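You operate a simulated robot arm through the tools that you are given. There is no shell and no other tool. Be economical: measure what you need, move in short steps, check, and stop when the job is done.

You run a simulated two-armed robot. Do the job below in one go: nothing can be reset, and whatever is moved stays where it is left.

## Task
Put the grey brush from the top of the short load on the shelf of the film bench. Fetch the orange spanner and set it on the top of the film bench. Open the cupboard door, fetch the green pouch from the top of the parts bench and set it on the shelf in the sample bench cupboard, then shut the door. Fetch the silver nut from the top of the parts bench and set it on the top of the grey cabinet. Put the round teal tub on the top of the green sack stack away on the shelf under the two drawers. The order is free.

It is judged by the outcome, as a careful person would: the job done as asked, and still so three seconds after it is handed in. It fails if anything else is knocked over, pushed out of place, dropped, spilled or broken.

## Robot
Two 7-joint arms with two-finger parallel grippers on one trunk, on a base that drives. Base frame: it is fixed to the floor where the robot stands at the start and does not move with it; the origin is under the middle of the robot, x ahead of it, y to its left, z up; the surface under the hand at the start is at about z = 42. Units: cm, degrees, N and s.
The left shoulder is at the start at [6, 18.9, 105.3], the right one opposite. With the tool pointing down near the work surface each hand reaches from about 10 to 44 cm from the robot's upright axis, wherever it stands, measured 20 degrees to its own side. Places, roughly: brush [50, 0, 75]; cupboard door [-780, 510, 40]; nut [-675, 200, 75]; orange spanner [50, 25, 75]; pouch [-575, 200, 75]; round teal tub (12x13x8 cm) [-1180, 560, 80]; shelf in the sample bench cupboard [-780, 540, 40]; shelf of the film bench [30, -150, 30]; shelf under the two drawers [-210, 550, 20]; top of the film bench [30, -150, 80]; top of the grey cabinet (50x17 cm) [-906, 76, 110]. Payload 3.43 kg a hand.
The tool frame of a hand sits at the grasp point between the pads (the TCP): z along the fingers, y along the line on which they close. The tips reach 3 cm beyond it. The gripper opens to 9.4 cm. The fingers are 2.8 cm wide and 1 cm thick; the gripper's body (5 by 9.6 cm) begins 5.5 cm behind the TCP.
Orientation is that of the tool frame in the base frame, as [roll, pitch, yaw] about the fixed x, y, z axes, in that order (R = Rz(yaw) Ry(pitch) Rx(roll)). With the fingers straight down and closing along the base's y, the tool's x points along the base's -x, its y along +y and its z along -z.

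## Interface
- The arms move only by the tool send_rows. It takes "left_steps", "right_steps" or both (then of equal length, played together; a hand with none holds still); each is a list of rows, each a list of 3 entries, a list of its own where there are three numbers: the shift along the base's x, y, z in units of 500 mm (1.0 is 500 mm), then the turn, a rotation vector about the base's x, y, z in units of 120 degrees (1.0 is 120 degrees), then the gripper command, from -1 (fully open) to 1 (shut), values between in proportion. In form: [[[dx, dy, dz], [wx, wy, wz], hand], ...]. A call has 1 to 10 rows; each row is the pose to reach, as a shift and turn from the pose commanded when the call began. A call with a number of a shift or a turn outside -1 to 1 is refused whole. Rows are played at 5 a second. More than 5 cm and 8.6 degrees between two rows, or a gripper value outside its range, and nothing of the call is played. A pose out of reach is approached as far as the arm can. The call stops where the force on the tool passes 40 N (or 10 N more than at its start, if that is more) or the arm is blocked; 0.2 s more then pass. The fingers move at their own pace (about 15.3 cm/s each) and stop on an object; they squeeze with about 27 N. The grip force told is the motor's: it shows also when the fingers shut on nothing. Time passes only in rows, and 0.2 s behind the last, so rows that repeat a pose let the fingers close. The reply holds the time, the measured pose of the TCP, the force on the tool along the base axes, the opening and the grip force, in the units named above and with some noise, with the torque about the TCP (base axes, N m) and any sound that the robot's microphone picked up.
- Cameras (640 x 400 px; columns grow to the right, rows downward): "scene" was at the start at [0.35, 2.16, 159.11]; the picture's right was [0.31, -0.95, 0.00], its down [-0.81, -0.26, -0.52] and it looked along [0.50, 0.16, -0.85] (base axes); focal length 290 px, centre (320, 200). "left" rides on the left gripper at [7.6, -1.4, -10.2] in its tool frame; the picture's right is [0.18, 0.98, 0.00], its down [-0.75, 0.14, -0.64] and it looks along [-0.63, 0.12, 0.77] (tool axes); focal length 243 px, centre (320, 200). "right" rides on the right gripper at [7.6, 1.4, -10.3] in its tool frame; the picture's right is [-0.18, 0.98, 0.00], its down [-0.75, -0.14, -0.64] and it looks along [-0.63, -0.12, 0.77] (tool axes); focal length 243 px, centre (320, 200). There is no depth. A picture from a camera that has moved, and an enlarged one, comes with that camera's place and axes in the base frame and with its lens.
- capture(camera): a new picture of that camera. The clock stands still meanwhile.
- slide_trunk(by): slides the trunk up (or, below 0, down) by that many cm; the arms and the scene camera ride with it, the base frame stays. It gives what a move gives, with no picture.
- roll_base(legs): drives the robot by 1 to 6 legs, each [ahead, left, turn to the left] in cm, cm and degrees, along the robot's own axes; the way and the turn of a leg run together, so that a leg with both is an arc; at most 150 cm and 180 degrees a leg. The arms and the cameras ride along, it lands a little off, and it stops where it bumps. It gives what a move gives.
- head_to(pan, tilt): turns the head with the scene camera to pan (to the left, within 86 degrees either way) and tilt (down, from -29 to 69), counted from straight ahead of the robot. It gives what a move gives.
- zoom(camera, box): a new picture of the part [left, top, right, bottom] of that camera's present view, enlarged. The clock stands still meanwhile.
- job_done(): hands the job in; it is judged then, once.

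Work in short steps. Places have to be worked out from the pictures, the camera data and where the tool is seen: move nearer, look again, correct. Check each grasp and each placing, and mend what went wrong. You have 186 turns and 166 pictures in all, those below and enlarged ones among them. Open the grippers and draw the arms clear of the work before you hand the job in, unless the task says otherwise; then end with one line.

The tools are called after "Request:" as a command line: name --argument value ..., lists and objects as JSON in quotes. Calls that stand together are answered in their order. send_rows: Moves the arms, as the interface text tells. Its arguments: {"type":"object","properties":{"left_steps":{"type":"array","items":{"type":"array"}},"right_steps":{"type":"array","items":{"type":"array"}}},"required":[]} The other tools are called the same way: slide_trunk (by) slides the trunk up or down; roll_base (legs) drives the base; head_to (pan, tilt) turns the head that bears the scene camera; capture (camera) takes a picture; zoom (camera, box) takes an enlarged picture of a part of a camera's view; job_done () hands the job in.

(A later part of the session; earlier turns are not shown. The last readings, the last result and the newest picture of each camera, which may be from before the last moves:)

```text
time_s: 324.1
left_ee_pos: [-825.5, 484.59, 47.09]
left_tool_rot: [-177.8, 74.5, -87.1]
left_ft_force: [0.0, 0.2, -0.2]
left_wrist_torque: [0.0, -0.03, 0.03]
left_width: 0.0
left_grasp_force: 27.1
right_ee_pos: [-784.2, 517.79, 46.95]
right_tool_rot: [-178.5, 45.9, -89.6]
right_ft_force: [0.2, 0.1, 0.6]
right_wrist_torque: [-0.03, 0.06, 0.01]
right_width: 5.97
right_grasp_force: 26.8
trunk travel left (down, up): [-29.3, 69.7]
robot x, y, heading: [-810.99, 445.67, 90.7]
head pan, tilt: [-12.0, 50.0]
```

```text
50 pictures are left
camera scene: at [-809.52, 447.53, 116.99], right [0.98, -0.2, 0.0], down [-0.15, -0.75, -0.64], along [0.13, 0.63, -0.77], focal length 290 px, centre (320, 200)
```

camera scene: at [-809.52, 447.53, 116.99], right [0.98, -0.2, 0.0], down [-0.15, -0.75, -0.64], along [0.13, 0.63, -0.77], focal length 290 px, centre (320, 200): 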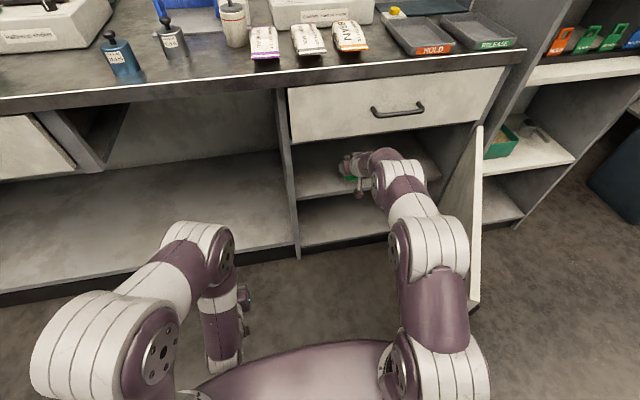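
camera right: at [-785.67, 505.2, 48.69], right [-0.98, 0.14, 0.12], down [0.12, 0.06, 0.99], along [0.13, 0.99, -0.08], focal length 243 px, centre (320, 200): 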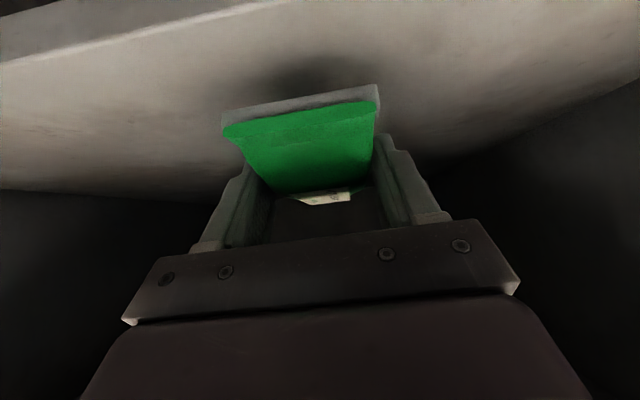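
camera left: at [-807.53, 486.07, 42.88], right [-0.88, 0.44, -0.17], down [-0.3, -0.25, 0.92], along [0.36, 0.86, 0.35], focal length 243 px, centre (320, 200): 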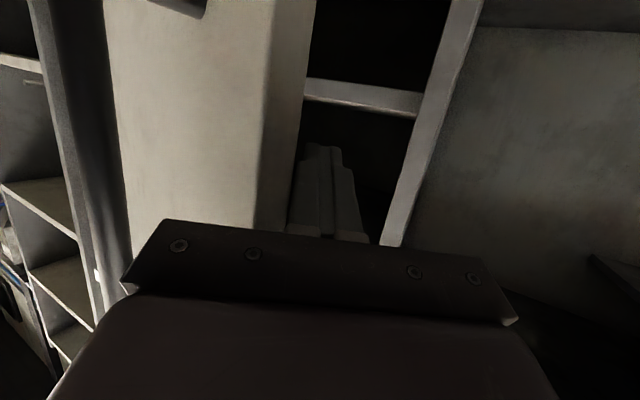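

Pouch is inside above the shelf. I go 1.2 cm deeper and lower to contact.

Request:
send_rows --right_steps '[[[0, 0.024, -0.01], [0, 0, 0], 1], [[0, 0.024, -0.025], [0, 0, 0], 1], [[0, 0.024, -0.04], [0, 0, 0], 1], [[0, 0.024, -0.055], [0, 0, 0], 1]]'

Request:
capture --camera "right"

```text
time_s: 325.1
left_ee_pos: [-825.61, 484.57, 47.39]
left_tool_rot: [-177.5, 74.7, -86.9]
left_ft_force: [-0.3, -0.2, 0.2]
left_wrist_torque: [-0.02, 0.02, 0.01]
left_width: 0.02
left_grasp_force: 27.3
right_ee_pos: [-783.96, 519.23, 45.2]
right_tool_rot: [-178.3, 46.6, -89.4]
right_ft_force: [-0.3, 6.0, 23.2]
right_wrist_torque: [0.06, 0.4, 0.04]
right_width: 6.01
right_grasp_force: 27.3
trunk travel left (down, up): [-29.3, 69.7]
robot x, y, heading: [-811.02, 445.83, 91.1]
head pan, tilt: [-12.0, 50.0]
```

```text
49 pictures are left
camera right: at [-785.63, 506.57, 46.63], right [-0.98, 0.14, 0.11], down [0.12, 0.05, 0.99], along [0.13, 0.99, -0.06], focal length 243 px, centre (320, 200)
```

right: 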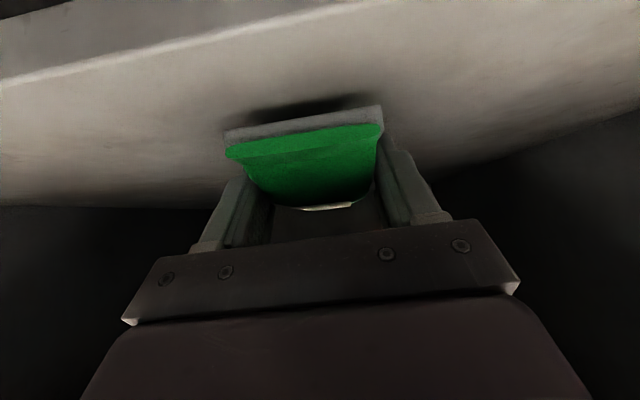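

Contact at 23 N. Open and withdraw straight back.

Request:
send_rows --right_steps '[[[0, 0, 0.006], [0, 0, 0], 0], [[0, 0, 0.006], [0, 0, 0], -0.6], [[0, 0, 0.006], [0, 0, 0], -1], [[0, -0.04, 0.02], [0, 0, 0], -1], [[0, -0.12, 0.03], [0, 0, 0], -1], [[0, -0.2, 0.03], [0, 0, 0], -1], [[0, -0.28, 0.03], [0, 0, 0], -1], [[0, -0.36, 0.03], [0, 0, 0], -1], [[0, -0.45, 0.03], [0, 0, 0], -1], [[0, -0.54, 0.03], [0, 0, 0], -1]]'

Request:
capture --camera "right"

```text
time_s: 327.4
left_ee_pos: [-825.61, 484.47, 47.15]
left_tool_rot: [-177.6, 74.5, -87.1]
left_ft_force: [-0.2, -1.4, -0.5]
left_wrist_torque: [-0.01, 0.01, 0.01]
left_width: 0.01
left_grasp_force: 27.0
right_ee_pos: [-784.1, 492.03, 46.12]
right_tool_rot: [-178.4, 46.2, -89.4]
right_ft_force: [0.4, 0.2, 0.0]
right_wrist_torque: [0.0, -0.01, -0.02]
right_width: 9.42
right_grasp_force: 0.1
trunk travel left (down, up): [-29.3, 69.7]
robot x, y, heading: [-810.95, 445.73, 90.7]
head pan, tilt: [-12.0, 50.0]
```

```text
48 pictures are left
camera right: at [-785.66, 479.39, 47.69], right [-0.98, 0.14, 0.11], down [0.12, 0.06, 0.99], along [0.13, 0.99, -0.07], focal length 243 px, centre (320, 200)
```

right: 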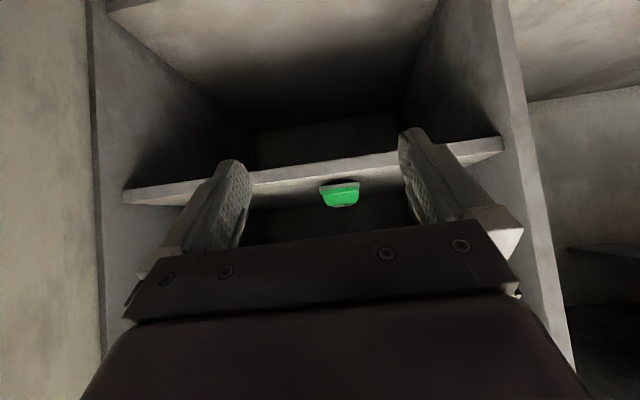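

Pouch rests on the shelf. I withdraw, raise the right hand over the door's height, and reposition to push the door shut from its outer side.

Request:
send_rows --right_steps '[[[0, -0.08, 0.02], [0, 0, 0], 1], [[0, -0.16, 0.05], [0, 0, 0], 1], [[0, -0.16, 0.14], [0, 0, 0], 1], [[0, -0.16, 0.23], [0, 0, 0], 1], [[0, -0.16, 0.32], [0, 0, 0], 1], [[0, -0.16, 0.41], [0, 0, 0], 1], [[0, -0.16, 0.5], [0, 0, 0], 1], [[0, -0.16, 0.59], [0, 0, 0], 1], [[0, -0.16, 0.68], [0, 0, 0], 1], [[0, -0.16, 0.76], [0, 0, 0], 1]]'

Request:
roll_base --legs '[[-10, 0, 0], [0, -21, 0]]'

Request:
capture --camera "scene"

```text
time_s: 329.6
left_ee_pos: [-825.5, 484.51, 47.14]
left_tool_rot: [-177.7, 74.4, -87.1]
left_ft_force: [0.3, -0.2, -0.4]
left_wrist_torque: [0.0, -0.02, -0.06]
left_width: 0.0
left_grasp_force: 27.0
right_ee_pos: [-784.17, 484.06, 84.05]
right_tool_rot: [-178.3, 46.0, -89.4]
right_ft_force: [0.1, -0.7, -0.7]
right_wrist_torque: [-0.03, 0.0, 0.0]
right_width: 0.0
right_grasp_force: 27.3
right hand out of reach, approached as far as the arm can: row 2, 3
trunk travel left (down, up): [-29.3, 69.7]
robot x, y, heading: [-811.24, 446.14, 90.6]
head pan, tilt: [-12.0, 50.0]
```

```text
time_s: 331.9
left_ee_pos: [-804.55, 474.81, 47.3]
left_tool_rot: [-177.7, 74.4, -87.0]
left_ft_force: [-0.6, -0.4, 0.6]
left_wrist_torque: [-0.01, -0.02, 0.0]
left_width: 0.0
left_grasp_force: 26.8
right_ee_pos: [-762.89, 474.38, 84.04]
right_tool_rot: [-178.6, 45.9, -89.3]
right_ft_force: [0.6, -0.2, 0.6]
right_wrist_torque: [0.0, -0.01, 0.01]
right_width: 0.0
right_grasp_force: 27.2
trunk travel left (down, up): [-29.3, 69.7]
robot x, y, heading: [-789.78, 435.95, 91.1]
head pan, tilt: [-12.0, 50.0]
```

```text
47 pictures are left
camera scene: at [-788.3, 437.77, 116.99], right [0.98, -0.19, 0.0], down [-0.15, -0.75, -0.64], along [0.12, 0.63, -0.77], focal length 290 px, centre (320, 200)
```

scene: 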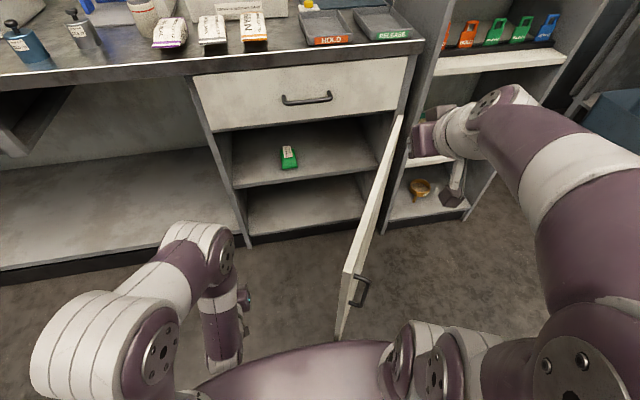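

The pouch lies well on the shelf. I move the right hand to the outer (right) side of the door and lower it.

Request:
send_rows --right_steps '[[[0.09, 0, 0], [0, 0, 0], 1], [[0.18, 0, 0], [0, 0, 0], 1], [[0.27, 0, 0], [0, 0, 0], 1], [[0.29, 0, -0.09], [0, 0, 0], 1], [[0.29, 0, -0.18], [0, 0, 0], 1], [[0.29, 0, -0.27], [0, 0, 0], 1], [[0.29, 0, -0.36], [0, 0, 0], 1], [[0.29, 0, -0.45], [0, 0, 0], 1], [[0.29, 0, -0.54], [0, 0, 0], 1], [[0.29, 0, -0.63], [0, 0, 0], 1]]'

Request:
capture --camera "scene"

```text
time_s: 334.1
left_ee_pos: [-804.43, 474.84, 47.24]
left_tool_rot: [-177.7, 74.6, -86.9]
left_ft_force: [0.3, 0.6, -0.3]
left_wrist_torque: [0.03, -0.01, 0.01]
left_width: 0.03
left_grasp_force: 27.7
right_ee_pos: [-748.49, 474.38, 52.45]
right_tool_rot: [-178.4, 46.0, -89.2]
right_ft_force: [-0.3, 1.1, -0.8]
right_wrist_torque: [0.01, 0.0, 0.01]
right_width: 0.01
right_grasp_force: 26.8
trunk travel left (down, up): [-29.3, 69.7]
robot x, y, heading: [-789.77, 435.98, 90.8]
head pan, tilt: [-12.0, 50.0]
```

```text
46 pictures are left
camera scene: at [-788.32, 437.77, 117.0], right [0.98, -0.19, 0.0], down [-0.15, -0.75, -0.64], along [0.12, 0.63, -0.77], focal length 290 px, centre (320, 200)
```

scene: 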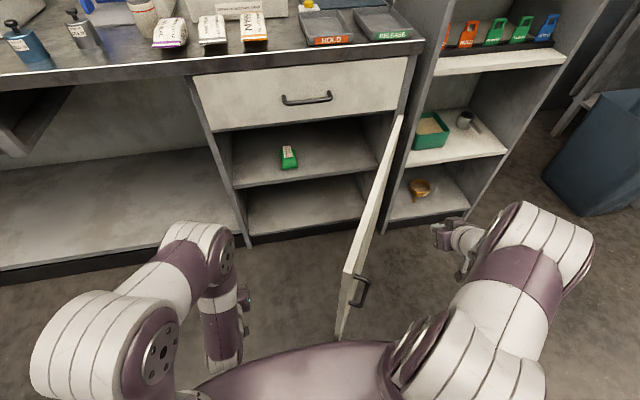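

Push the door: first toward −x, then increasingly +y.

Request:
send_rows --right_steps '[[[-0.09, 0, 0], [0, 0, 0], 1], [[-0.18, 0, 0], [0, 0, 0], 1], [[-0.25, 0, 0], [0, 0, 0], 1], [[-0.3, 0.01, 0], [0, 0, 0], 1], [[-0.35, 0.02, 0], [0, 0, 0], 1], [[-0.4, 0.035, 0], [0, 0, 0], 1], [[-0.45, 0.055, 0], [0, 0, 0], 1], [[-0.5, 0.08, 0], [0, 0, 0], 1], [[-0.55, 0.11, 0], [0, 0, 0], 1], [[-0.6, 0.15, 0], [0, 0, 0], 1]]'

Request:
capture --camera "scene"

```text
time_s: 336.3
left_ee_pos: [-804.56, 474.85, 47.19]
left_tool_rot: [-177.7, 74.6, -86.9]
left_ft_force: [0.3, 0.1, 0.6]
left_wrist_torque: [0.01, 0.0, -0.01]
left_width: 0.0
left_grasp_force: 27.2
right_ee_pos: [-767.18, 480.62, 52.78]
right_tool_rot: [-179.7, 45.9, -89.2]
right_ft_force: [-0.8, 0.3, 0.3]
right_wrist_torque: [0.01, -0.01, -0.01]
right_width: 0.0
right_grasp_force: 27.0
right hand out of reach, approached as far as the arm can: row 4, 5, 6, 7, 8, 9, 10
trunk travel left (down, up): [-29.3, 69.7]
robot x, y, heading: [-789.68, 436.08, 91.1]
head pan, tilt: [-12.0, 50.0]
```

```text
45 pictures are left
camera scene: at [-788.34, 437.76, 116.99], right [0.98, -0.19, 0.0], down [-0.15, -0.75, -0.64], along [0.12, 0.63, -0.77], focal length 290 px, centre (320, 200)
```

scene: 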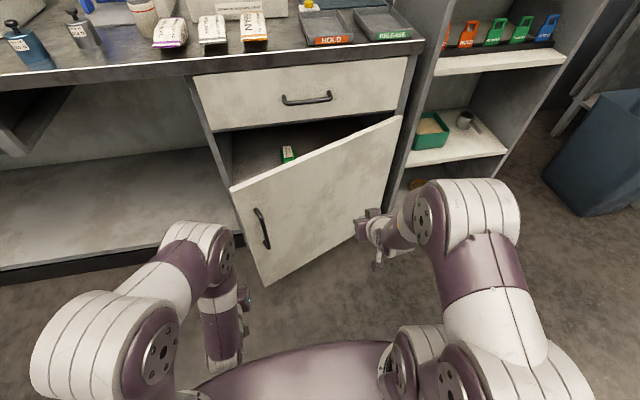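

The door swung to ≈25°. The left hand, pointing straight at it, can push it shut near the free edge.

Request:
send_rows --left_steps '[[[0.09, 0, 0], [0, 0, 0], 1], [[0.18, 0, 0], [0, 0, 0], 1], [[0.25, 0.05, 0], [0, 0, 0], 1], [[0.25, 0.12, 0], [0, 0, 0], 1], [[0.25, 0.19, 0], [0, 0, 0], 1], [[0.25, 0.26, 0], [0, 0, 0], 1], [[0.25, 0.33, 0], [0, 0, 0], 1], [[0.25, 0.4, 0], [0, 0, 0], 1], [[0.25, 0.47, 0], [0, 0, 0], 1], [[0.25, 0.54, 0], [0, 0, 0], 1]]'

Request:
send_rows --left_steps '[[[0, 0.03, 0], [0, 0, 0], 1], [[0, 0.06, 0], [0, 0, 0], 1], [[0, 0.09, 0], [0, 0, 0], 1], [[0, 0.12, 0], [0, 0, 0], 1]]'

Request:
capture --camera "scene"

```text
time_s: 338.5
left_ee_pos: [-792.07, 501.81, 47.25]
left_tool_rot: [-177.8, 74.5, -86.9]
left_ft_force: [0.1, 0.6, -0.5]
left_wrist_torque: [-0.03, 0.0, 0.01]
left_width: 0.0
left_grasp_force: 27.2
right_ee_pos: [-767.26, 480.69, 52.72]
right_tool_rot: [-179.7, 45.9, -89.2]
right_ft_force: [-0.3, 0.4, 0.8]
right_wrist_torque: [0.02, -0.01, 0.02]
right_width: 0.02
right_grasp_force: 27.9
trunk travel left (down, up): [-29.3, 69.7]
robot x, y, heading: [-789.88, 436.0, 90.9]
head pan, tilt: [-12.0, 50.0]
```

```text
time_s: 339.2
left_ee_pos: [-791.9, 504.49, 46.99]
left_tool_rot: [-178.2, 74.4, -87.3]
left_ft_force: [0.4, -11.2, 3.5]
left_wrist_torque: [0.19, -0.02, -0.01]
left_width: 0.02
left_grasp_force: 27.4
right_ee_pos: [-767.3, 480.59, 52.69]
right_tool_rot: [-179.7, 45.9, -89.2]
right_ft_force: [-0.1, -0.1, -0.7]
right_wrist_torque: [-0.01, -0.03, -0.02]
right_width: 0.0
right_grasp_force: 26.7
trunk travel left (down, up): [-29.3, 69.7]
robot x, y, heading: [-789.74, 436.19, 90.8]
head pan, tilt: [-12.0, 50.0]
stopped in row 3 (left hand): the force on the tool passed its limit at 58 N (the readings are from after the stop); the commanded pose is now the measured one
```

```text
44 pictures are left
camera scene: at [-788.33, 437.6, 117.01], right [0.98, -0.19, 0.0], down [-0.15, -0.75, -0.64], along [0.12, 0.63, -0.77], focal length 290 px, centre (320, 200)
```

scene: 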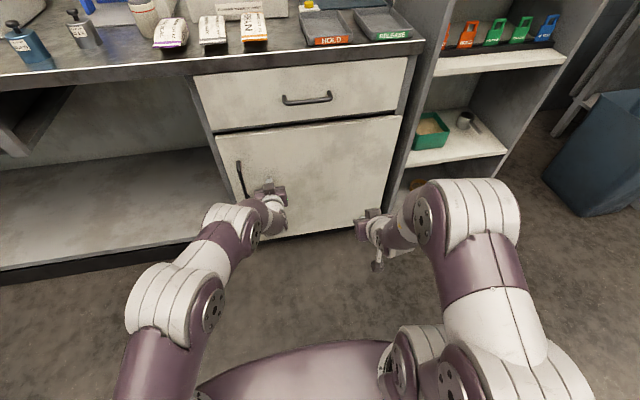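

The door is shut (contact at the same face position as before). I retract both hands and raise the trunk.

Request:
send_rows --left_steps '[[[0, -0.08, 0], [0, 0, 0], 1], [[0, -0.17, 0], [0, 0, 0], 1], [[0, -0.26, 0], [0, 0, 0], 1], [[0, -0.35, 0], [0, 0, 0], 1], [[-0.05, -0.42, 0], [0, 0, 0], 1], [[-0.12, -0.46, 0], [0, 0, 0], 1], [[-0.2, -0.48, 0], [0, 0, 0], 1]]'

Request:
slide_trunk --by 30

Request:
zoom --camera "scene" --box '[160, 150, 460, 340]'

```text
time_s: 340.8
left_ee_pos: [-801.93, 480.59, 47.17]
left_tool_rot: [-178.1, 74.2, -87.3]
left_ft_force: [-0.6, 0.8, 0.2]
left_wrist_torque: [0.01, 0.02, -0.03]
left_width: 0.0
left_grasp_force: 27.0
right_ee_pos: [-767.28, 480.54, 52.64]
right_tool_rot: [-179.8, 45.9, -89.2]
right_ft_force: [0.2, 0.4, 0.2]
right_wrist_torque: [-0.02, -0.01, -0.04]
right_width: 0.0
right_grasp_force: 27.0
trunk travel left (down, up): [-29.3, 69.7]
robot x, y, heading: [-790.12, 435.92, 91.2]
head pan, tilt: [-12.0, 50.0]
```

```text
time_s: 343.8
left_ee_pos: [-801.94, 480.69, 77.18]
left_tool_rot: [-178.2, 74.3, -87.2]
left_ft_force: [0.4, 0.4, -0.9]
left_wrist_torque: [-0.01, -0.04, -0.01]
left_width: 0.0
left_grasp_force: 27.7
right_ee_pos: [-767.25, 480.62, 82.62]
right_tool_rot: [-179.7, 45.9, -89.2]
right_ft_force: [-0.6, 0.2, 0.6]
right_wrist_torque: [-0.01, -0.01, 0.02]
right_width: 0.02
right_grasp_force: 26.6
trunk travel left (down, up): [-59.3, 39.7]
robot x, y, heading: [-790.18, 436.26, 90.9]
head pan, tilt: [-12.0, 50.0]
```

```text
2.11 times, centred on (310, 245) of scene
camera zoom: at [-788.34, 437.77, 146.99], right [0.98, -0.19, 0.0], down [-0.15, -0.75, -0.64], along [0.12, 0.63, -0.77], focal length 611 px, centre (341, 105)
```

zoom: 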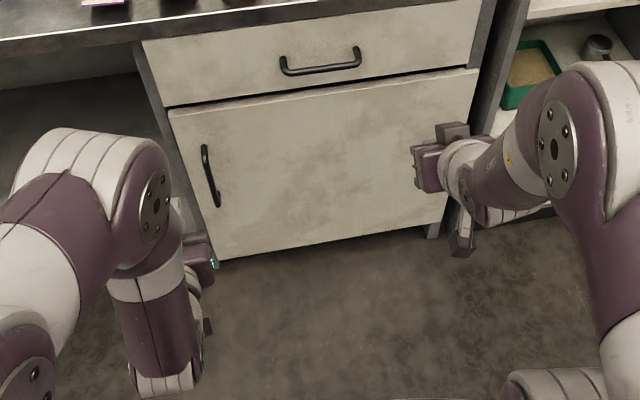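

The door is shut flush. Next the tub: I strafe left (west) and look toward the green sack stack.

Request:
roll_base --legs '[[-3, 0, 0], [0, 130, 0], [0, 60, 0]]'

Request:
head_to --pan 55 --tilt 25

Request:
capture --camera "scene"

```text
time_s: 353.8
left_ee_pos: [-991.6, 475.54, 77.08]
left_tool_rot: [-178.1, 74.4, -87.8]
left_ft_force: [-0.1, 0.6, 0.6]
left_wrist_torque: [-0.01, 0.01, -0.02]
left_width: 0.0
left_grasp_force: 26.9
right_ee_pos: [-956.93, 475.1, 82.66]
right_tool_rot: [-179.6, 45.9, -89.7]
right_ft_force: [-0.5, 0.3, -0.2]
right_wrist_torque: [0.0, 0.03, -0.01]
right_width: 0.0
right_grasp_force: 27.0
trunk travel left (down, up): [-59.3, 39.7]
robot x, y, heading: [-979.78, 431.04, 90.1]
head pan, tilt: [-12.0, 50.0]
```

```text
time_s: 355.1
left_ee_pos: [-991.58, 475.64, 77.11]
left_tool_rot: [-178.2, 74.4, -87.9]
left_ft_force: [-0.3, 0.2, 0.4]
left_wrist_torque: [-0.03, -0.02, 0.0]
left_width: 0.02
left_grasp_force: 27.2
right_ee_pos: [-956.89, 475.18, 82.71]
right_tool_rot: [-179.7, 45.9, -89.8]
right_ft_force: [0.7, -0.3, -0.5]
right_wrist_torque: [-0.02, 0.01, 0.03]
right_width: 0.0
right_grasp_force: 26.7
trunk travel left (down, up): [-59.3, 39.7]
robot x, y, heading: [-979.71, 430.89, 90.1]
head pan, tilt: [55.0, 25.0]
```

```text
42 pictures are left
camera scene: at [-987.48, 430.15, 150.74], right [0.57, 0.82, 0.0], down [0.35, -0.24, -0.91], along [-0.74, 0.52, -0.42], focal length 290 px, centre (320, 200)
```

scene: 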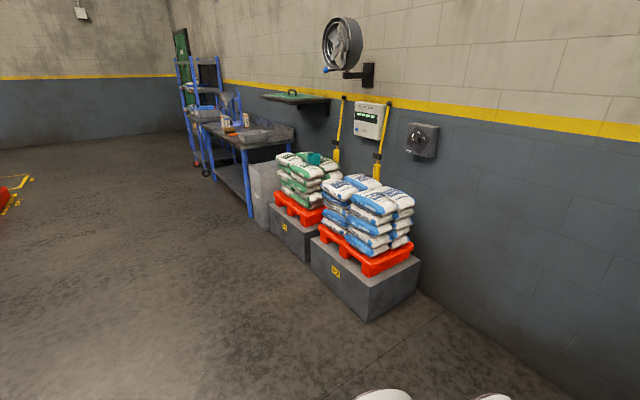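

The teal tub is on the green stack at ≈[-1180,558]. I drive in front of it for a close look.

Request:
roll_base --legs '[[0, 130, 0], [0, 66, 0], [30, 0, 0]]'

Request:
head_to --pan 0 --tilt 35

Request:
capture --camera "scene"

Request:
zoom --camera "scene" --box '[260, 130, 400, 230]'

```text
time_s: 366.6
left_ee_pos: [-1187.58, 504.56, 77.1]
left_tool_rot: [-178.1, 74.2, -88.0]
left_ft_force: [0.5, -0.2, -0.7]
left_wrist_torque: [0.01, -0.01, -0.02]
left_width: 0.0
left_grasp_force: 27.0
right_ee_pos: [-1152.87, 504.04, 82.69]
right_tool_rot: [-179.7, 45.8, -89.8]
right_ft_force: [-0.2, -1.1, 0.4]
right_wrist_torque: [0.01, -0.02, -0.03]
right_width: 0.03
right_grasp_force: 26.6
trunk travel left (down, up): [-59.3, 39.7]
robot x, y, heading: [-1175.79, 459.58, 90.5]
head pan, tilt: [55.0, 25.0]
```

```text
time_s: 367.8
left_ee_pos: [-1187.41, 504.52, 77.1]
left_tool_rot: [-178.3, 74.3, -88.0]
left_ft_force: [-0.6, 0.0, 0.5]
left_wrist_torque: [0.0, 0.0, 0.01]
left_width: 0.0
left_grasp_force: 26.9
right_ee_pos: [-1152.89, 504.01, 82.69]
right_tool_rot: [-179.8, 45.9, -89.8]
right_ft_force: [0.6, -0.4, -0.1]
right_wrist_torque: [-0.01, 0.0, -0.04]
right_width: 0.0
right_grasp_force: 27.3
trunk travel left (down, up): [-59.3, 39.7]
robot x, y, heading: [-1175.87, 459.67, 90.2]
head pan, tilt: [0.0, 35.0]
```

```text
41 pictures are left
camera scene: at [-1176.04, 462.66, 149.17], right [1.0, 0.01, 0.0], down [0.0, -0.57, -0.82], along [-0.01, 0.82, -0.57], focal length 290 px, centre (320, 200)
```

scene: 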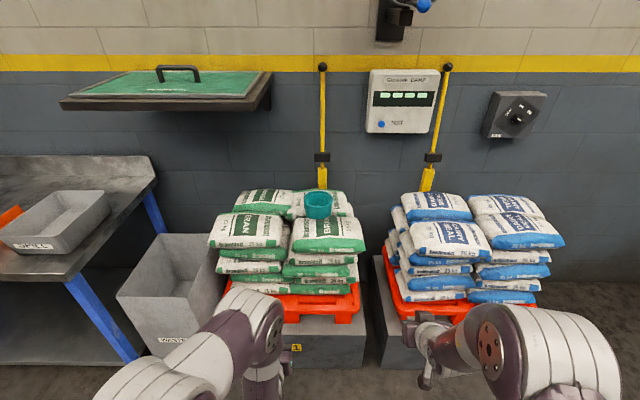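

```text
4.00 times, centred on (330, 180) of scene
camera zoom: at [-1176.04, 462.66, 149.17], right [1.0, 0.01, 0.0], down [0.0, -0.57, -0.82], along [-0.01, 0.82, -0.57], focal length 1160 px, centre (280, 280)
```

zoom: 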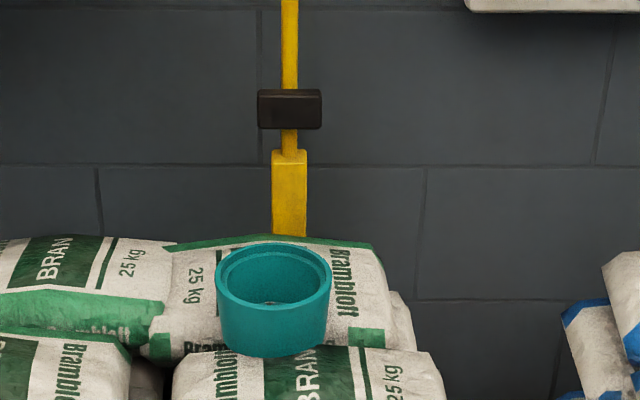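

It's an open round tub (rim ⌀≈12) at ≈[-1178,560], rim z≈82.5. I'll grip its right wall with the right hand (45° forward tilt, one finger inside). First raise both hands and the trunk, then drive closer.

Request:
send_rows --left_steps '[[[0, -0.02, 0.09], [-0.06, 0, 0], 1], [[0, -0.04, 0.18], [-0.12, 0, 0], 1], [[0, -0.06, 0.27], [-0.18, 0, 0], 1], [[-0.04, -0.08, 0.35], [-0.24, 0, 0], 1], [[-0.08, -0.1, 0.42], [-0.3, 0, 0], 1], [[-0.12, -0.12, 0.48], [-0.36, 0, 0], 1]]' --right_steps '[[[0, 0, 0.02], [0, 0, 0], 0.5], [[0, 0, 0.04], [0, 0, 0], 0], [[0, 0, 0.06], [0, 0, 0], -0.06], [[0, 0, 0.08], [0, 0, 0], -0.06], [[0, 0, 0.1], [0, 0, 0], -0.06], [[0, 0, 0.12], [0, 0, 0], -0.06]]'

Request:
slide_trunk --by 12

Request:
roll_base --legs '[[0, 13, 0], [29, 0, 0]]'

Request:
head_to --pan -8 --tilt 48

Request:
capture --camera "scene"

Request:
capture --camera "right"

```text
time_s: 369.2
left_ee_pos: [-1192.82, 499.26, 98.9]
left_tool_rot: [177.6, 37.3, -89.3]
left_ft_force: [-0.7, 0.5, 0.0]
left_wrist_torque: [-0.04, -0.01, -0.02]
left_width: 0.0
left_grasp_force: 26.8
left hand out of reach, approached as far as the arm can: row 5, 6
right_ee_pos: [-1152.78, 504.03, 88.78]
right_tool_rot: [-179.8, 45.9, -89.8]
right_ft_force: [0.8, -0.9, -0.2]
right_wrist_torque: [-0.01, -0.04, -0.02]
right_width: 4.96
right_grasp_force: 0.1
trunk travel left (down, up): [-59.3, 39.7]
robot x, y, heading: [-1175.41, 459.94, 90.5]
head pan, tilt: [0.0, 35.0]
```

```text
time_s: 370.7
left_ee_pos: [-1192.86, 499.47, 110.82]
left_tool_rot: [177.4, 37.2, -89.3]
left_ft_force: [0.5, -0.7, 0.2]
left_wrist_torque: [0.0, 0.04, 0.01]
left_width: 0.0
left_grasp_force: 26.9
right_ee_pos: [-1152.83, 504.06, 100.63]
right_tool_rot: [-179.6, 46.0, -89.8]
right_ft_force: [-0.3, -0.2, -1.1]
right_wrist_torque: [-0.01, 0.01, 0.01]
right_width: 4.95
right_grasp_force: 0.1
trunk travel left (down, up): [-71.3, 27.7]
robot x, y, heading: [-1176.03, 459.74, 90.2]
head pan, tilt: [0.0, 35.0]
```

```text
time_s: 373.6
left_ee_pos: [-1205.94, 528.46, 110.85]
left_tool_rot: [177.4, 37.2, -89.2]
left_ft_force: [-0.3, -0.2, -1.3]
left_wrist_torque: [0.02, 0.01, -0.03]
left_width: 0.0
left_grasp_force: 26.8
right_ee_pos: [-1165.98, 532.93, 100.65]
right_tool_rot: [-179.7, 45.9, -89.8]
right_ft_force: [-0.5, 0.1, 0.3]
right_wrist_torque: [-0.02, -0.03, 0.02]
right_width: 4.97
right_grasp_force: 0.1
trunk travel left (down, up): [-71.3, 27.7]
robot x, y, heading: [-1189.09, 488.39, 90.3]
head pan, tilt: [0.0, 35.0]
```

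```text
time_s: 374.4
left_ee_pos: [-1206.0, 528.35, 110.86]
left_tool_rot: [177.5, 37.2, -89.2]
left_ft_force: [0.0, 0.3, -0.1]
left_wrist_torque: [0.0, -0.02, 0.02]
left_width: 0.0
left_grasp_force: 27.4
right_ee_pos: [-1165.96, 533.0, 100.75]
right_tool_rot: [-179.7, 45.9, -89.7]
right_ft_force: [-0.1, -0.2, 0.4]
right_wrist_torque: [-0.03, 0.01, 0.0]
right_width: 5.01
right_grasp_force: 0.0
trunk travel left (down, up): [-71.3, 27.7]
robot x, y, heading: [-1189.26, 488.97, 90.1]
head pan, tilt: [-8.0, 48.0]
```

```text
39 pictures are left
camera scene: at [-1188.07, 490.59, 159.27], right [0.99, -0.13, 0.0], down [-0.1, -0.74, -0.67], along [0.09, 0.66, -0.74], focal length 290 px, centre (320, 200)
```

scene: 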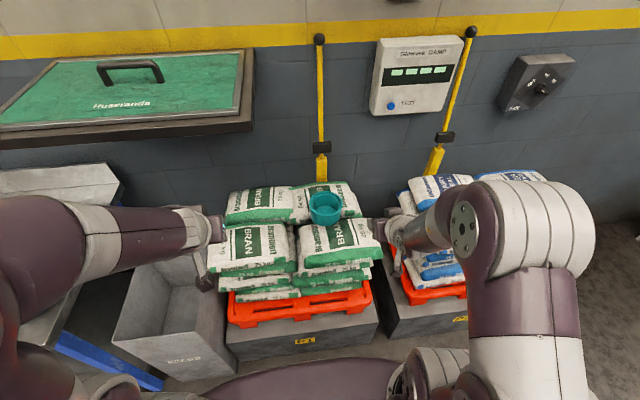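

```text
38 pictures are left
camera right: at [-1167.32, 520.29, 102.4], right [-0.98, 0.13, 0.13], down [0.14, 0.06, 0.99], along [0.12, 0.99, -0.08], focal length 243 px, centre (320, 200)
```

right: 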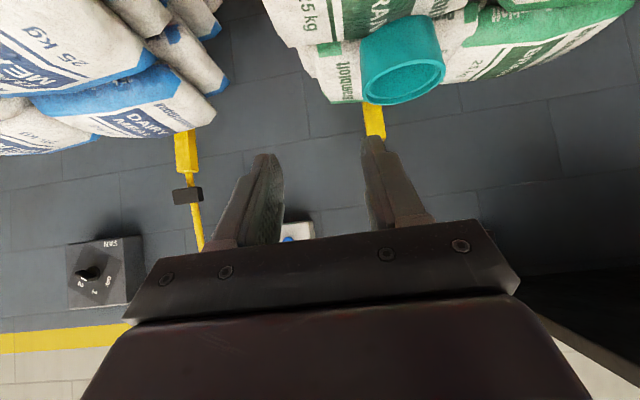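

Two views agree on the rim: centre [-1177.4,556,84], ⌀12. I bring the hand above the right wall (x≈−1171.9).

Request:
send_rows --right_steps '[[[-0.02, 0.08, -0.02], [0, 0, 0], -0.06], [[-0.04, 0.16, -0.04], [0, 0, 0], -0.06], [[-0.06, 0.24, -0.06], [0, 0, 0], -0.06], [[-0.08, 0.32, -0.08], [0, 0, 0], -0.06], [[-0.1, 0.4, -0.1], [0, 0, 0], -0.06], [[-0.118, 0.444, -0.12], [0, 0, 0], -0.06]]'

Request:
capture --camera "right"

Request:
zoom --camera "scene" --box '[270, 150, 430, 270]'

```text
time_s: 375.8
left_ee_pos: [-1205.96, 528.56, 110.96]
left_tool_rot: [177.4, 37.1, -89.3]
left_ft_force: [-0.1, 0.3, -0.1]
left_wrist_torque: [-0.02, 0.04, -0.01]
left_width: 0.01
left_grasp_force: 27.2
right_ee_pos: [-1171.67, 555.32, 94.65]
right_tool_rot: [-179.8, 45.9, -89.8]
right_ft_force: [-0.2, 0.5, 0.2]
right_wrist_torque: [-0.02, 0.0, 0.02]
right_width: 5.01
right_grasp_force: 0.0
trunk travel left (down, up): [-71.3, 27.7]
robot x, y, heading: [-1189.11, 488.6, 90.1]
head pan, tilt: [-8.0, 48.0]
```

```text
37 pictures are left
camera right: at [-1173.14, 542.63, 96.41], right [-0.98, 0.13, 0.13], down [0.14, 0.06, 0.99], along [0.12, 0.99, -0.08], focal length 243 px, centre (320, 200)
```

right: 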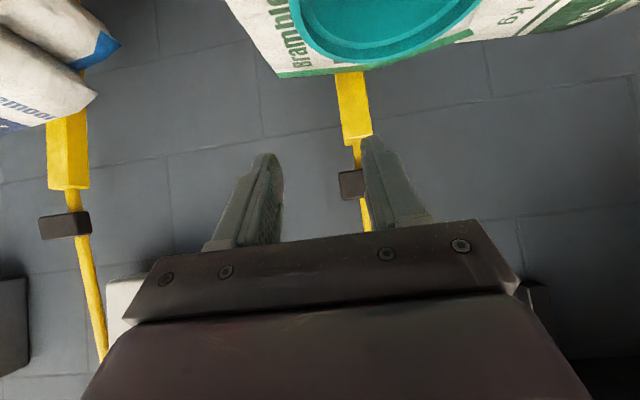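

```text
3.33 times, centred on (350, 210) of scene
camera zoom: at [-1188.08, 490.68, 159.26], right [0.99, -0.13, 0.0], down [-0.1, -0.74, -0.67], along [0.09, 0.66, -0.74], focal length 967 px, centre (220, 167)
```

zoom: 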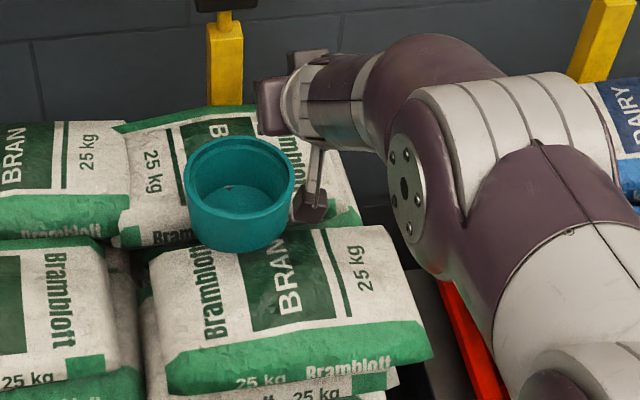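

Aligned over the right wall. I descend to just above the rim and check.

Request:
send_rows --right_steps '[[[0, 0, -0.06], [0, 0, 0], -0.06], [[0, 0, -0.12], [0, 0, 0], -0.06]]'

Request:
zoom --camera "scene" --box '[290, 170, 370, 230]'

Request:
capture --camera "right"

```text
time_s: 376.4
left_ee_pos: [-1205.96, 528.36, 110.8]
left_tool_rot: [177.4, 37.2, -89.2]
left_ft_force: [0.5, 0.5, 0.0]
left_wrist_torque: [0.01, 0.0, 0.01]
left_width: 0.02
left_grasp_force: 27.1
right_ee_pos: [-1171.83, 555.05, 88.69]
right_tool_rot: [-179.7, 45.9, -89.8]
right_ft_force: [-0.7, -0.1, 0.6]
right_wrist_torque: [0.0, 0.0, 0.01]
right_width: 4.96
right_grasp_force: 0.1
trunk travel left (down, up): [-71.3, 27.7]
robot x, y, heading: [-1188.76, 488.95, 90.3]
head pan, tilt: [-8.0, 48.0]
```

```text
6.67 times, centred on (330, 200) of scene
camera zoom: at [-1188.04, 490.65, 159.27], right [0.99, -0.13, 0.0], down [-0.1, -0.74, -0.67], along [0.09, 0.66, -0.74], focal length 1934 px, centre (253, 200)
```

zoom: 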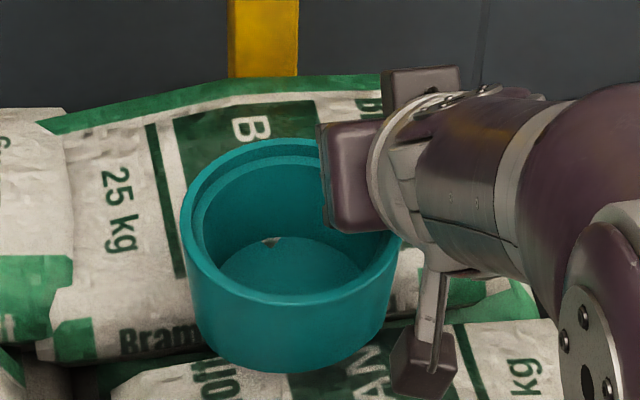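

```text
34 pictures are left
camera right: at [-1173.18, 542.55, 90.42], right [-0.98, 0.13, 0.13], down [0.14, 0.06, 0.99], along [0.12, 0.99, -0.08], focal length 243 px, centre (320, 200)
```

right: 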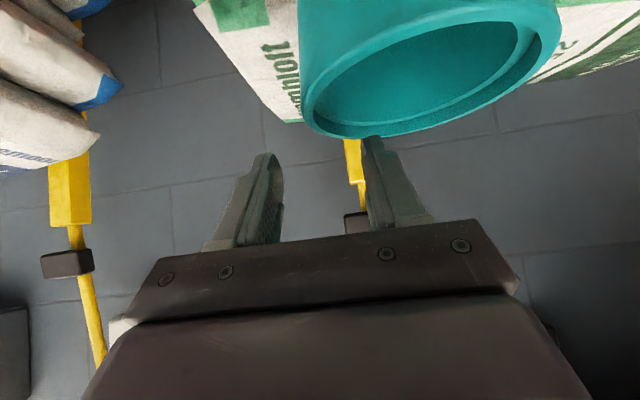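

The wall lies between the fingers. I descend 4.8 cm and close on the wall.

Request:
send_rows --right_steps '[[[0, 0, -0.03], [0, 0, 0], -0.06], [[0, 0, -0.065], [0, 0, 0], -0.06], [[0, 0, -0.096], [0, 0, 0], -0.06], [[0, 0, -0.096], [0, 0, 0], 0.3], [[0, 0, -0.096], [0, 0, 0], 0.6], [[0, 0, -0.096], [0, 0, 0], 1], [[0, 0, -0.096], [0, 0, 0], 1], [[0, 0, -0.096], [0, 0, 0], 1]]'

Request:
capture --camera "right"

```text
time_s: 378.1
left_ee_pos: [-1205.92, 528.4, 110.9]
left_tool_rot: [177.5, 37.3, -89.4]
left_ft_force: [0.2, 0.0, 0.4]
left_wrist_torque: [-0.04, 0.01, 0.03]
left_width: 0.01
left_grasp_force: 27.5
right_ee_pos: [-1171.88, 555.13, 83.94]
right_tool_rot: [-179.8, 45.8, -89.9]
right_ft_force: [-1.3, 1.6, 3.1]
right_wrist_torque: [0.04, 0.38, -0.17]
right_width: 2.28
right_grasp_force: 27.3
trunk travel left (down, up): [-71.3, 27.7]
robot x, y, heading: [-1189.21, 488.44, 90.2]
head pan, tilt: [-8.0, 48.0]
```

```text
33 pictures are left
camera right: at [-1173.24, 542.5, 85.64], right [-0.98, 0.13, 0.13], down [0.14, 0.06, 0.99], along [0.12, 0.99, -0.08], focal length 243 px, centre (320, 200)
```

right: 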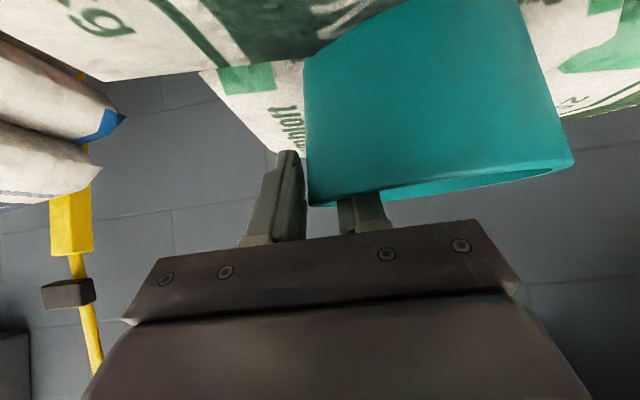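

Gripped. Lift 4 cm gently and check.

Request:
send_rows --right_steps '[[[0, 0, 0.02], [0, 0, 0], 1], [[0, 0, 0.05], [0, 0, 0], 1], [[0, 0, 0.08], [0, 0, 0], 1]]'

Request:
capture --camera "scene"

```text
time_s: 378.9
left_ee_pos: [-1205.92, 528.32, 110.77]
left_tool_rot: [177.4, 37.3, -89.3]
left_ft_force: [0.2, -1.1, -0.3]
left_wrist_torque: [-0.03, -0.03, 0.01]
left_width: 0.01
left_grasp_force: 27.4
right_ee_pos: [-1171.77, 555.04, 87.91]
right_tool_rot: [-179.7, 45.8, -89.8]
right_ft_force: [-0.1, 0.2, -2.7]
right_wrist_torque: [-0.02, -0.09, 0.0]
right_width: 2.24
right_grasp_force: 27.0
trunk travel left (down, up): [-71.3, 27.7]
robot x, y, heading: [-1188.68, 488.72, 90.2]
head pan, tilt: [-8.0, 48.0]
```

```text
32 pictures are left
camera scene: at [-1188.07, 490.59, 159.26], right [0.99, -0.13, 0.0], down [-0.1, -0.74, -0.67], along [0.09, 0.66, -0.74], focal length 290 px, centre (320, 200)
```

scene: 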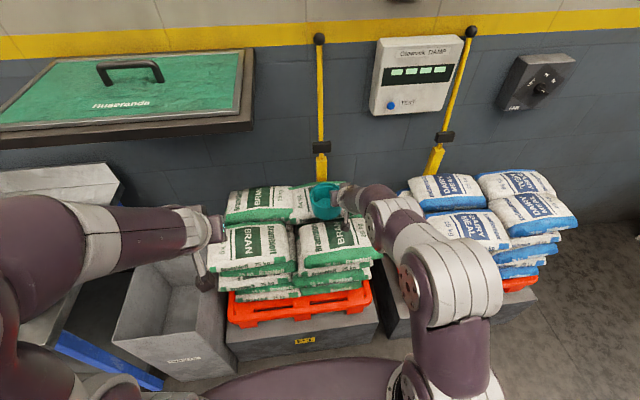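

Tub held level. Raise the trunk 12 cm, draw the hand in, and back off.

Request:
slide_trunk --by 12

Request:
send_rows --right_steps '[[[0, -0.08, 0], [0, 0, 0], 1], [[0, -0.16, 0], [0, 0, 0], 1], [[0, -0.24, 0], [0, 0, 0], 1], [[0, -0.32, 0], [0, 0, 0], 1], [[0, -0.4, 0], [0, 0, 0], 1], [[0, -0.46, 0], [0, 0, 0], 1]]'

Request:
roll_base --legs '[[-51, 0, 0], [0, -140, 0], [0, -140, 0], [0, -140, 0]]'

```text
time_s: 380.4
left_ee_pos: [-1205.97, 528.42, 122.71]
left_tool_rot: [177.4, 37.2, -89.3]
left_ft_force: [0.0, -0.4, 1.0]
left_wrist_torque: [0.0, -0.01, -0.01]
left_width: 0.01
left_grasp_force: 26.5
right_ee_pos: [-1171.71, 555.09, 99.81]
right_tool_rot: [-179.7, 45.9, -89.8]
right_ft_force: [0.2, 0.4, -2.1]
right_wrist_torque: [-0.01, -0.06, -0.01]
right_width: 2.19
right_grasp_force: 27.4
trunk travel left (down, up): [-83.3, 15.7]
robot x, y, heading: [-1188.9, 488.98, 90.3]
head pan, tilt: [-8.0, 48.0]
```

```text
time_s: 381.9
left_ee_pos: [-1205.89, 528.35, 122.77]
left_tool_rot: [177.4, 37.3, -89.2]
left_ft_force: [0.1, 0.0, -1.2]
left_wrist_torque: [-0.01, 0.03, -0.03]
left_width: 0.0
left_grasp_force: 27.1
right_ee_pos: [-1171.63, 532.0, 99.97]
right_tool_rot: [-179.7, 46.0, -89.8]
right_ft_force: [0.4, 0.1, -1.8]
right_wrist_torque: [-0.01, -0.08, 0.0]
right_width: 2.22
right_grasp_force: 26.9
trunk travel left (down, up): [-83.3, 15.7]
robot x, y, heading: [-1188.9, 488.98, 90.2]
head pan, tilt: [-8.0, 48.0]
```

```text
time_s: 404.7
left_ee_pos: [-784.86, 483.44, 122.91]
left_tool_rot: [177.5, 37.1, -87.6]
left_ft_force: [-0.6, 0.5, -0.3]
left_wrist_torque: [0.02, 0.0, -0.01]
left_width: 0.0
left_grasp_force: 27.0
right_ee_pos: [-750.98, 487.92, 99.83]
right_tool_rot: [-179.8, 45.9, -88.3]
right_ft_force: [0.7, 0.3, -2.5]
right_wrist_torque: [-0.04, -0.07, 0.0]
right_width: 2.07
right_grasp_force: 27.0
trunk travel left (down, up): [-83.3, 15.7]
robot x, y, heading: [-766.92, 444.21, 92.0]
head pan, tilt: [-8.0, 48.0]
```

Grip width shrank slightly; I check the tub before going on.

Request:
zoom --camera "scene" --box '[260, 160, 460, 300]'

```text
2.86 times, centred on (360, 230) of scene
camera zoom: at [-766.09, 446.06, 171.26], right [0.99, -0.11, 0.0], down [-0.08, -0.74, -0.67], along [0.07, 0.67, -0.74], focal length 829 px, centre (206, 114)
```

zoom: 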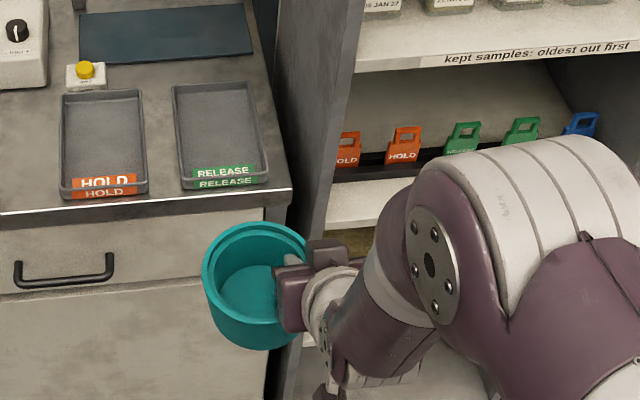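

Tub is level and secure. I correct heading/offset and continue east along the aisle.

Request:
roll_base --legs '[[-8, 0, -2], [0, -140, 0], [0, -140, 0], [0, -140, 0], [0, -118, 0]]'

Request:
head_to --pan 0 --tilt 35

Request:
capture --camera "scene"

```text
time_s: 431.2
left_ee_pos: [-242.3, 471.87, 122.84]
left_tool_rot: [177.6, 37.3, -90.5]
left_ft_force: [0.4, -0.5, -0.3]
left_wrist_torque: [-0.03, 0.0, 0.0]
left_width: 0.0
left_grasp_force: 26.8
right_ee_pos: [-208.04, 474.76, 99.92]
right_tool_rot: [-179.7, 45.9, -91.2]
right_ft_force: [0.7, 0.3, -1.2]
right_wrist_torque: [0.0, -0.02, -0.01]
right_width: 1.66
right_grasp_force: 27.0
trunk travel left (down, up): [-83.3, 15.7]
robot x, y, heading: [-226.19, 431.74, 89.0]
head pan, tilt: [-8.0, 48.0]
```

```text
time_s: 431.9
left_ee_pos: [-242.21, 471.83, 122.89]
left_tool_rot: [177.4, 37.2, -90.6]
left_ft_force: [0.6, 0.3, 0.8]
left_wrist_torque: [0.01, 0.02, 0.02]
left_width: 0.02
left_grasp_force: 26.2
right_ee_pos: [-207.94, 474.78, 99.93]
right_tool_rot: [-179.7, 46.0, -91.1]
right_ft_force: [0.5, 0.3, -1.0]
right_wrist_torque: [-0.02, -0.08, -0.01]
right_width: 1.67
right_grasp_force: 26.8
trunk travel left (down, up): [-83.3, 15.7]
robot x, y, heading: [-226.53, 432.15, 88.9]
head pan, tilt: [0.0, 35.0]
```

```text
30 pictures are left
camera scene: at [-226.27, 434.72, 173.16], right [1.0, -0.02, 0.0], down [-0.01, -0.57, -0.82], along [0.01, 0.82, -0.57], focal length 290 px, centre (320, 200)
```

scene: 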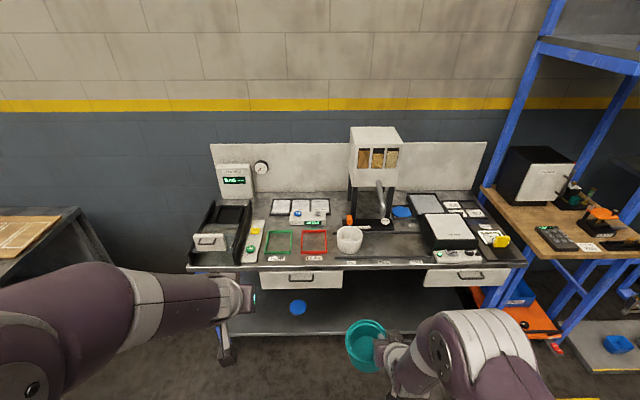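

Grip width keeps shrinking (1.67); zoom on the tub.

Request:
zoom --camera "scene" --box '[310, 290, 430, 390]'

Request:
capture --camera "right"

```text
4.00 times, centred on (370, 340) of scene
camera zoom: at [-226.27, 434.72, 173.16], right [1.0, -0.02, 0.0], down [-0.01, -0.57, -0.82], along [0.01, 0.82, -0.57], focal length 1160 px, centre (120, -360)
```

zoom: 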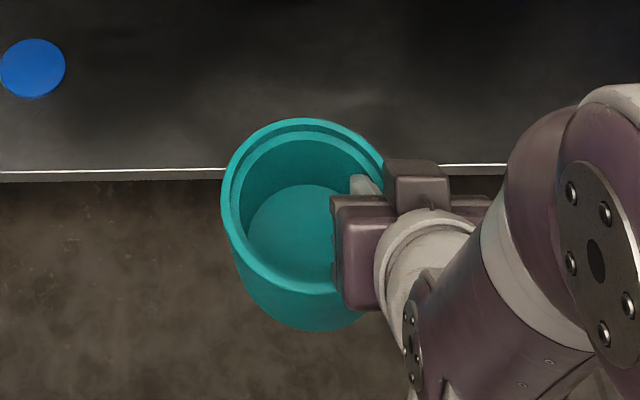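

```text
28 pictures are left
camera right: at [-209.68, 462.22, 101.62], right [-0.98, 0.15, 0.13], down [0.14, 0.06, 0.99], along [0.14, 0.99, -0.08], focal length 243 px, centre (320, 200)
```

right: 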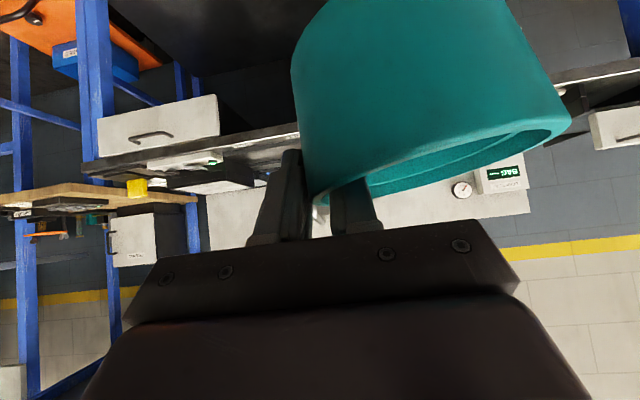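

The tub has sagged ~7° in the grip, so I place it promptly. Lower the trunk here in front of the bench (left hand drawn up/back).

Request:
send_rows --left_steps '[[[0, -0.03, 0.08], [0, 0, 0], 1], [[0, -0.06, 0.16], [0, 0, 0], 1], [[0, -0.08, 0.24], [0, 0, 0], 1]]'

Request:
slide_trunk --by -40

Request:
slide_trunk --by -22

Request:
roll_base --legs '[[0, -9, 1], [34, 0, 0]]'

Request:
capture --camera "scene"

Request:
capture --camera "right"

```text
time_s: 432.7
left_ee_pos: [-242.05, 467.92, 134.85]
left_tool_rot: [177.6, 37.2, -90.6]
left_ft_force: [-0.4, -0.3, -0.5]
left_wrist_torque: [0.0, -0.01, 0.01]
left_width: 0.02
left_grasp_force: 27.1
right_ee_pos: [-208.0, 474.8, 99.98]
right_tool_rot: [-179.7, 45.9, -91.1]
right_ft_force: [0.2, 0.0, -1.5]
right_wrist_torque: [0.0, -0.06, -0.02]
right_width: 1.63
right_grasp_force: 27.2
trunk travel left (down, up): [-83.3, 15.7]
robot x, y, heading: [-225.64, 432.06, 89.2]
head pan, tilt: [0.0, 35.0]
```

```text
time_s: 436.6
left_ee_pos: [-242.03, 467.78, 94.78]
left_tool_rot: [177.4, 37.2, -90.6]
left_ft_force: [-0.2, 0.3, -0.7]
left_wrist_torque: [-0.01, 0.03, 0.02]
left_width: 0.0
left_grasp_force: 26.9
right_ee_pos: [-207.97, 474.83, 59.9]
right_tool_rot: [-179.6, 45.8, -91.1]
right_ft_force: [0.1, 0.3, -1.5]
right_wrist_torque: [0.0, -0.07, 0.03]
right_width: 1.64
right_grasp_force: 26.9
trunk travel left (down, up): [-43.3, 55.7]
robot x, y, heading: [-226.44, 431.81, 89.3]
head pan, tilt: [0.0, 35.0]
```

```text
time_s: 438.9
left_ee_pos: [-242.12, 467.9, 72.86]
left_tool_rot: [177.4, 37.2, -90.6]
left_ft_force: [0.3, 0.2, 0.7]
left_wrist_torque: [0.0, -0.01, 0.03]
left_width: 0.0
left_grasp_force: 27.0
right_ee_pos: [-207.95, 474.84, 37.97]
right_tool_rot: [-179.7, 45.9, -91.0]
right_ft_force: [0.3, -0.1, -1.6]
right_wrist_torque: [-0.02, -0.04, 0.01]
right_width: 1.63
right_grasp_force: 27.0
trunk travel left (down, up): [-21.3, 77.7]
robot x, y, heading: [-226.27, 431.84, 89.0]
head pan, tilt: [0.0, 35.0]
```

```text
time_s: 441.8
left_ee_pos: [-233.57, 501.66, 72.89]
left_tool_rot: [177.4, 37.2, -89.7]
left_ft_force: [1.1, 0.4, 0.2]
left_wrist_torque: [0.02, 0.0, 0.01]
left_width: 0.0
left_grasp_force: 27.3
right_ee_pos: [-199.64, 509.0, 37.98]
right_tool_rot: [-179.6, 46.0, -90.3]
right_ft_force: [0.5, -0.1, -1.7]
right_wrist_torque: [-0.01, -0.09, 0.03]
right_width: 1.61
right_grasp_force: 26.9
trunk travel left (down, up): [-21.3, 77.7]
robot x, y, heading: [-216.7, 465.99, 89.5]
head pan, tilt: [0.0, 35.0]
```

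```text
27 pictures are left
camera scene: at [-217.24, 468.73, 111.16], right [1.0, 0.0, 0.0], down [0.0, -0.57, -0.82], along [0.0, 0.82, -0.57], focal length 290 px, centre (320, 200)
```

scene: 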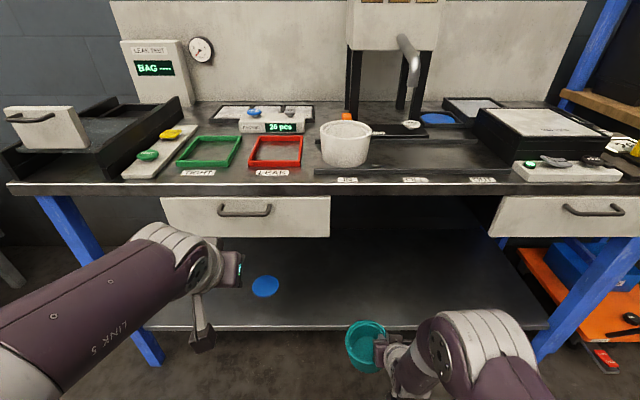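

```text
26 pictures are left
camera right: at [-201.04, 496.47, 39.62], right [-0.98, 0.14, 0.13], down [0.14, 0.06, 0.99], along [0.13, 0.99, -0.08], focal length 243 px, centre (320, 200)
```

right: 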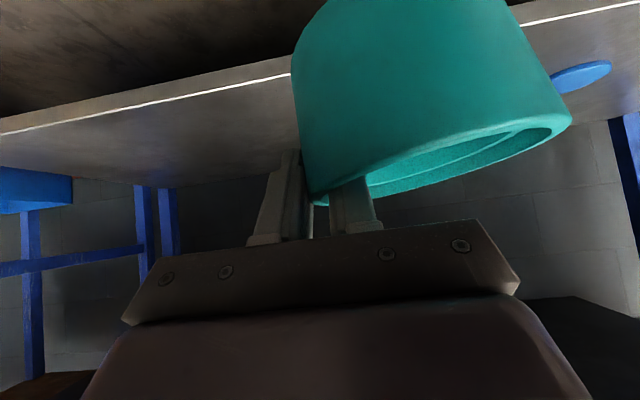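

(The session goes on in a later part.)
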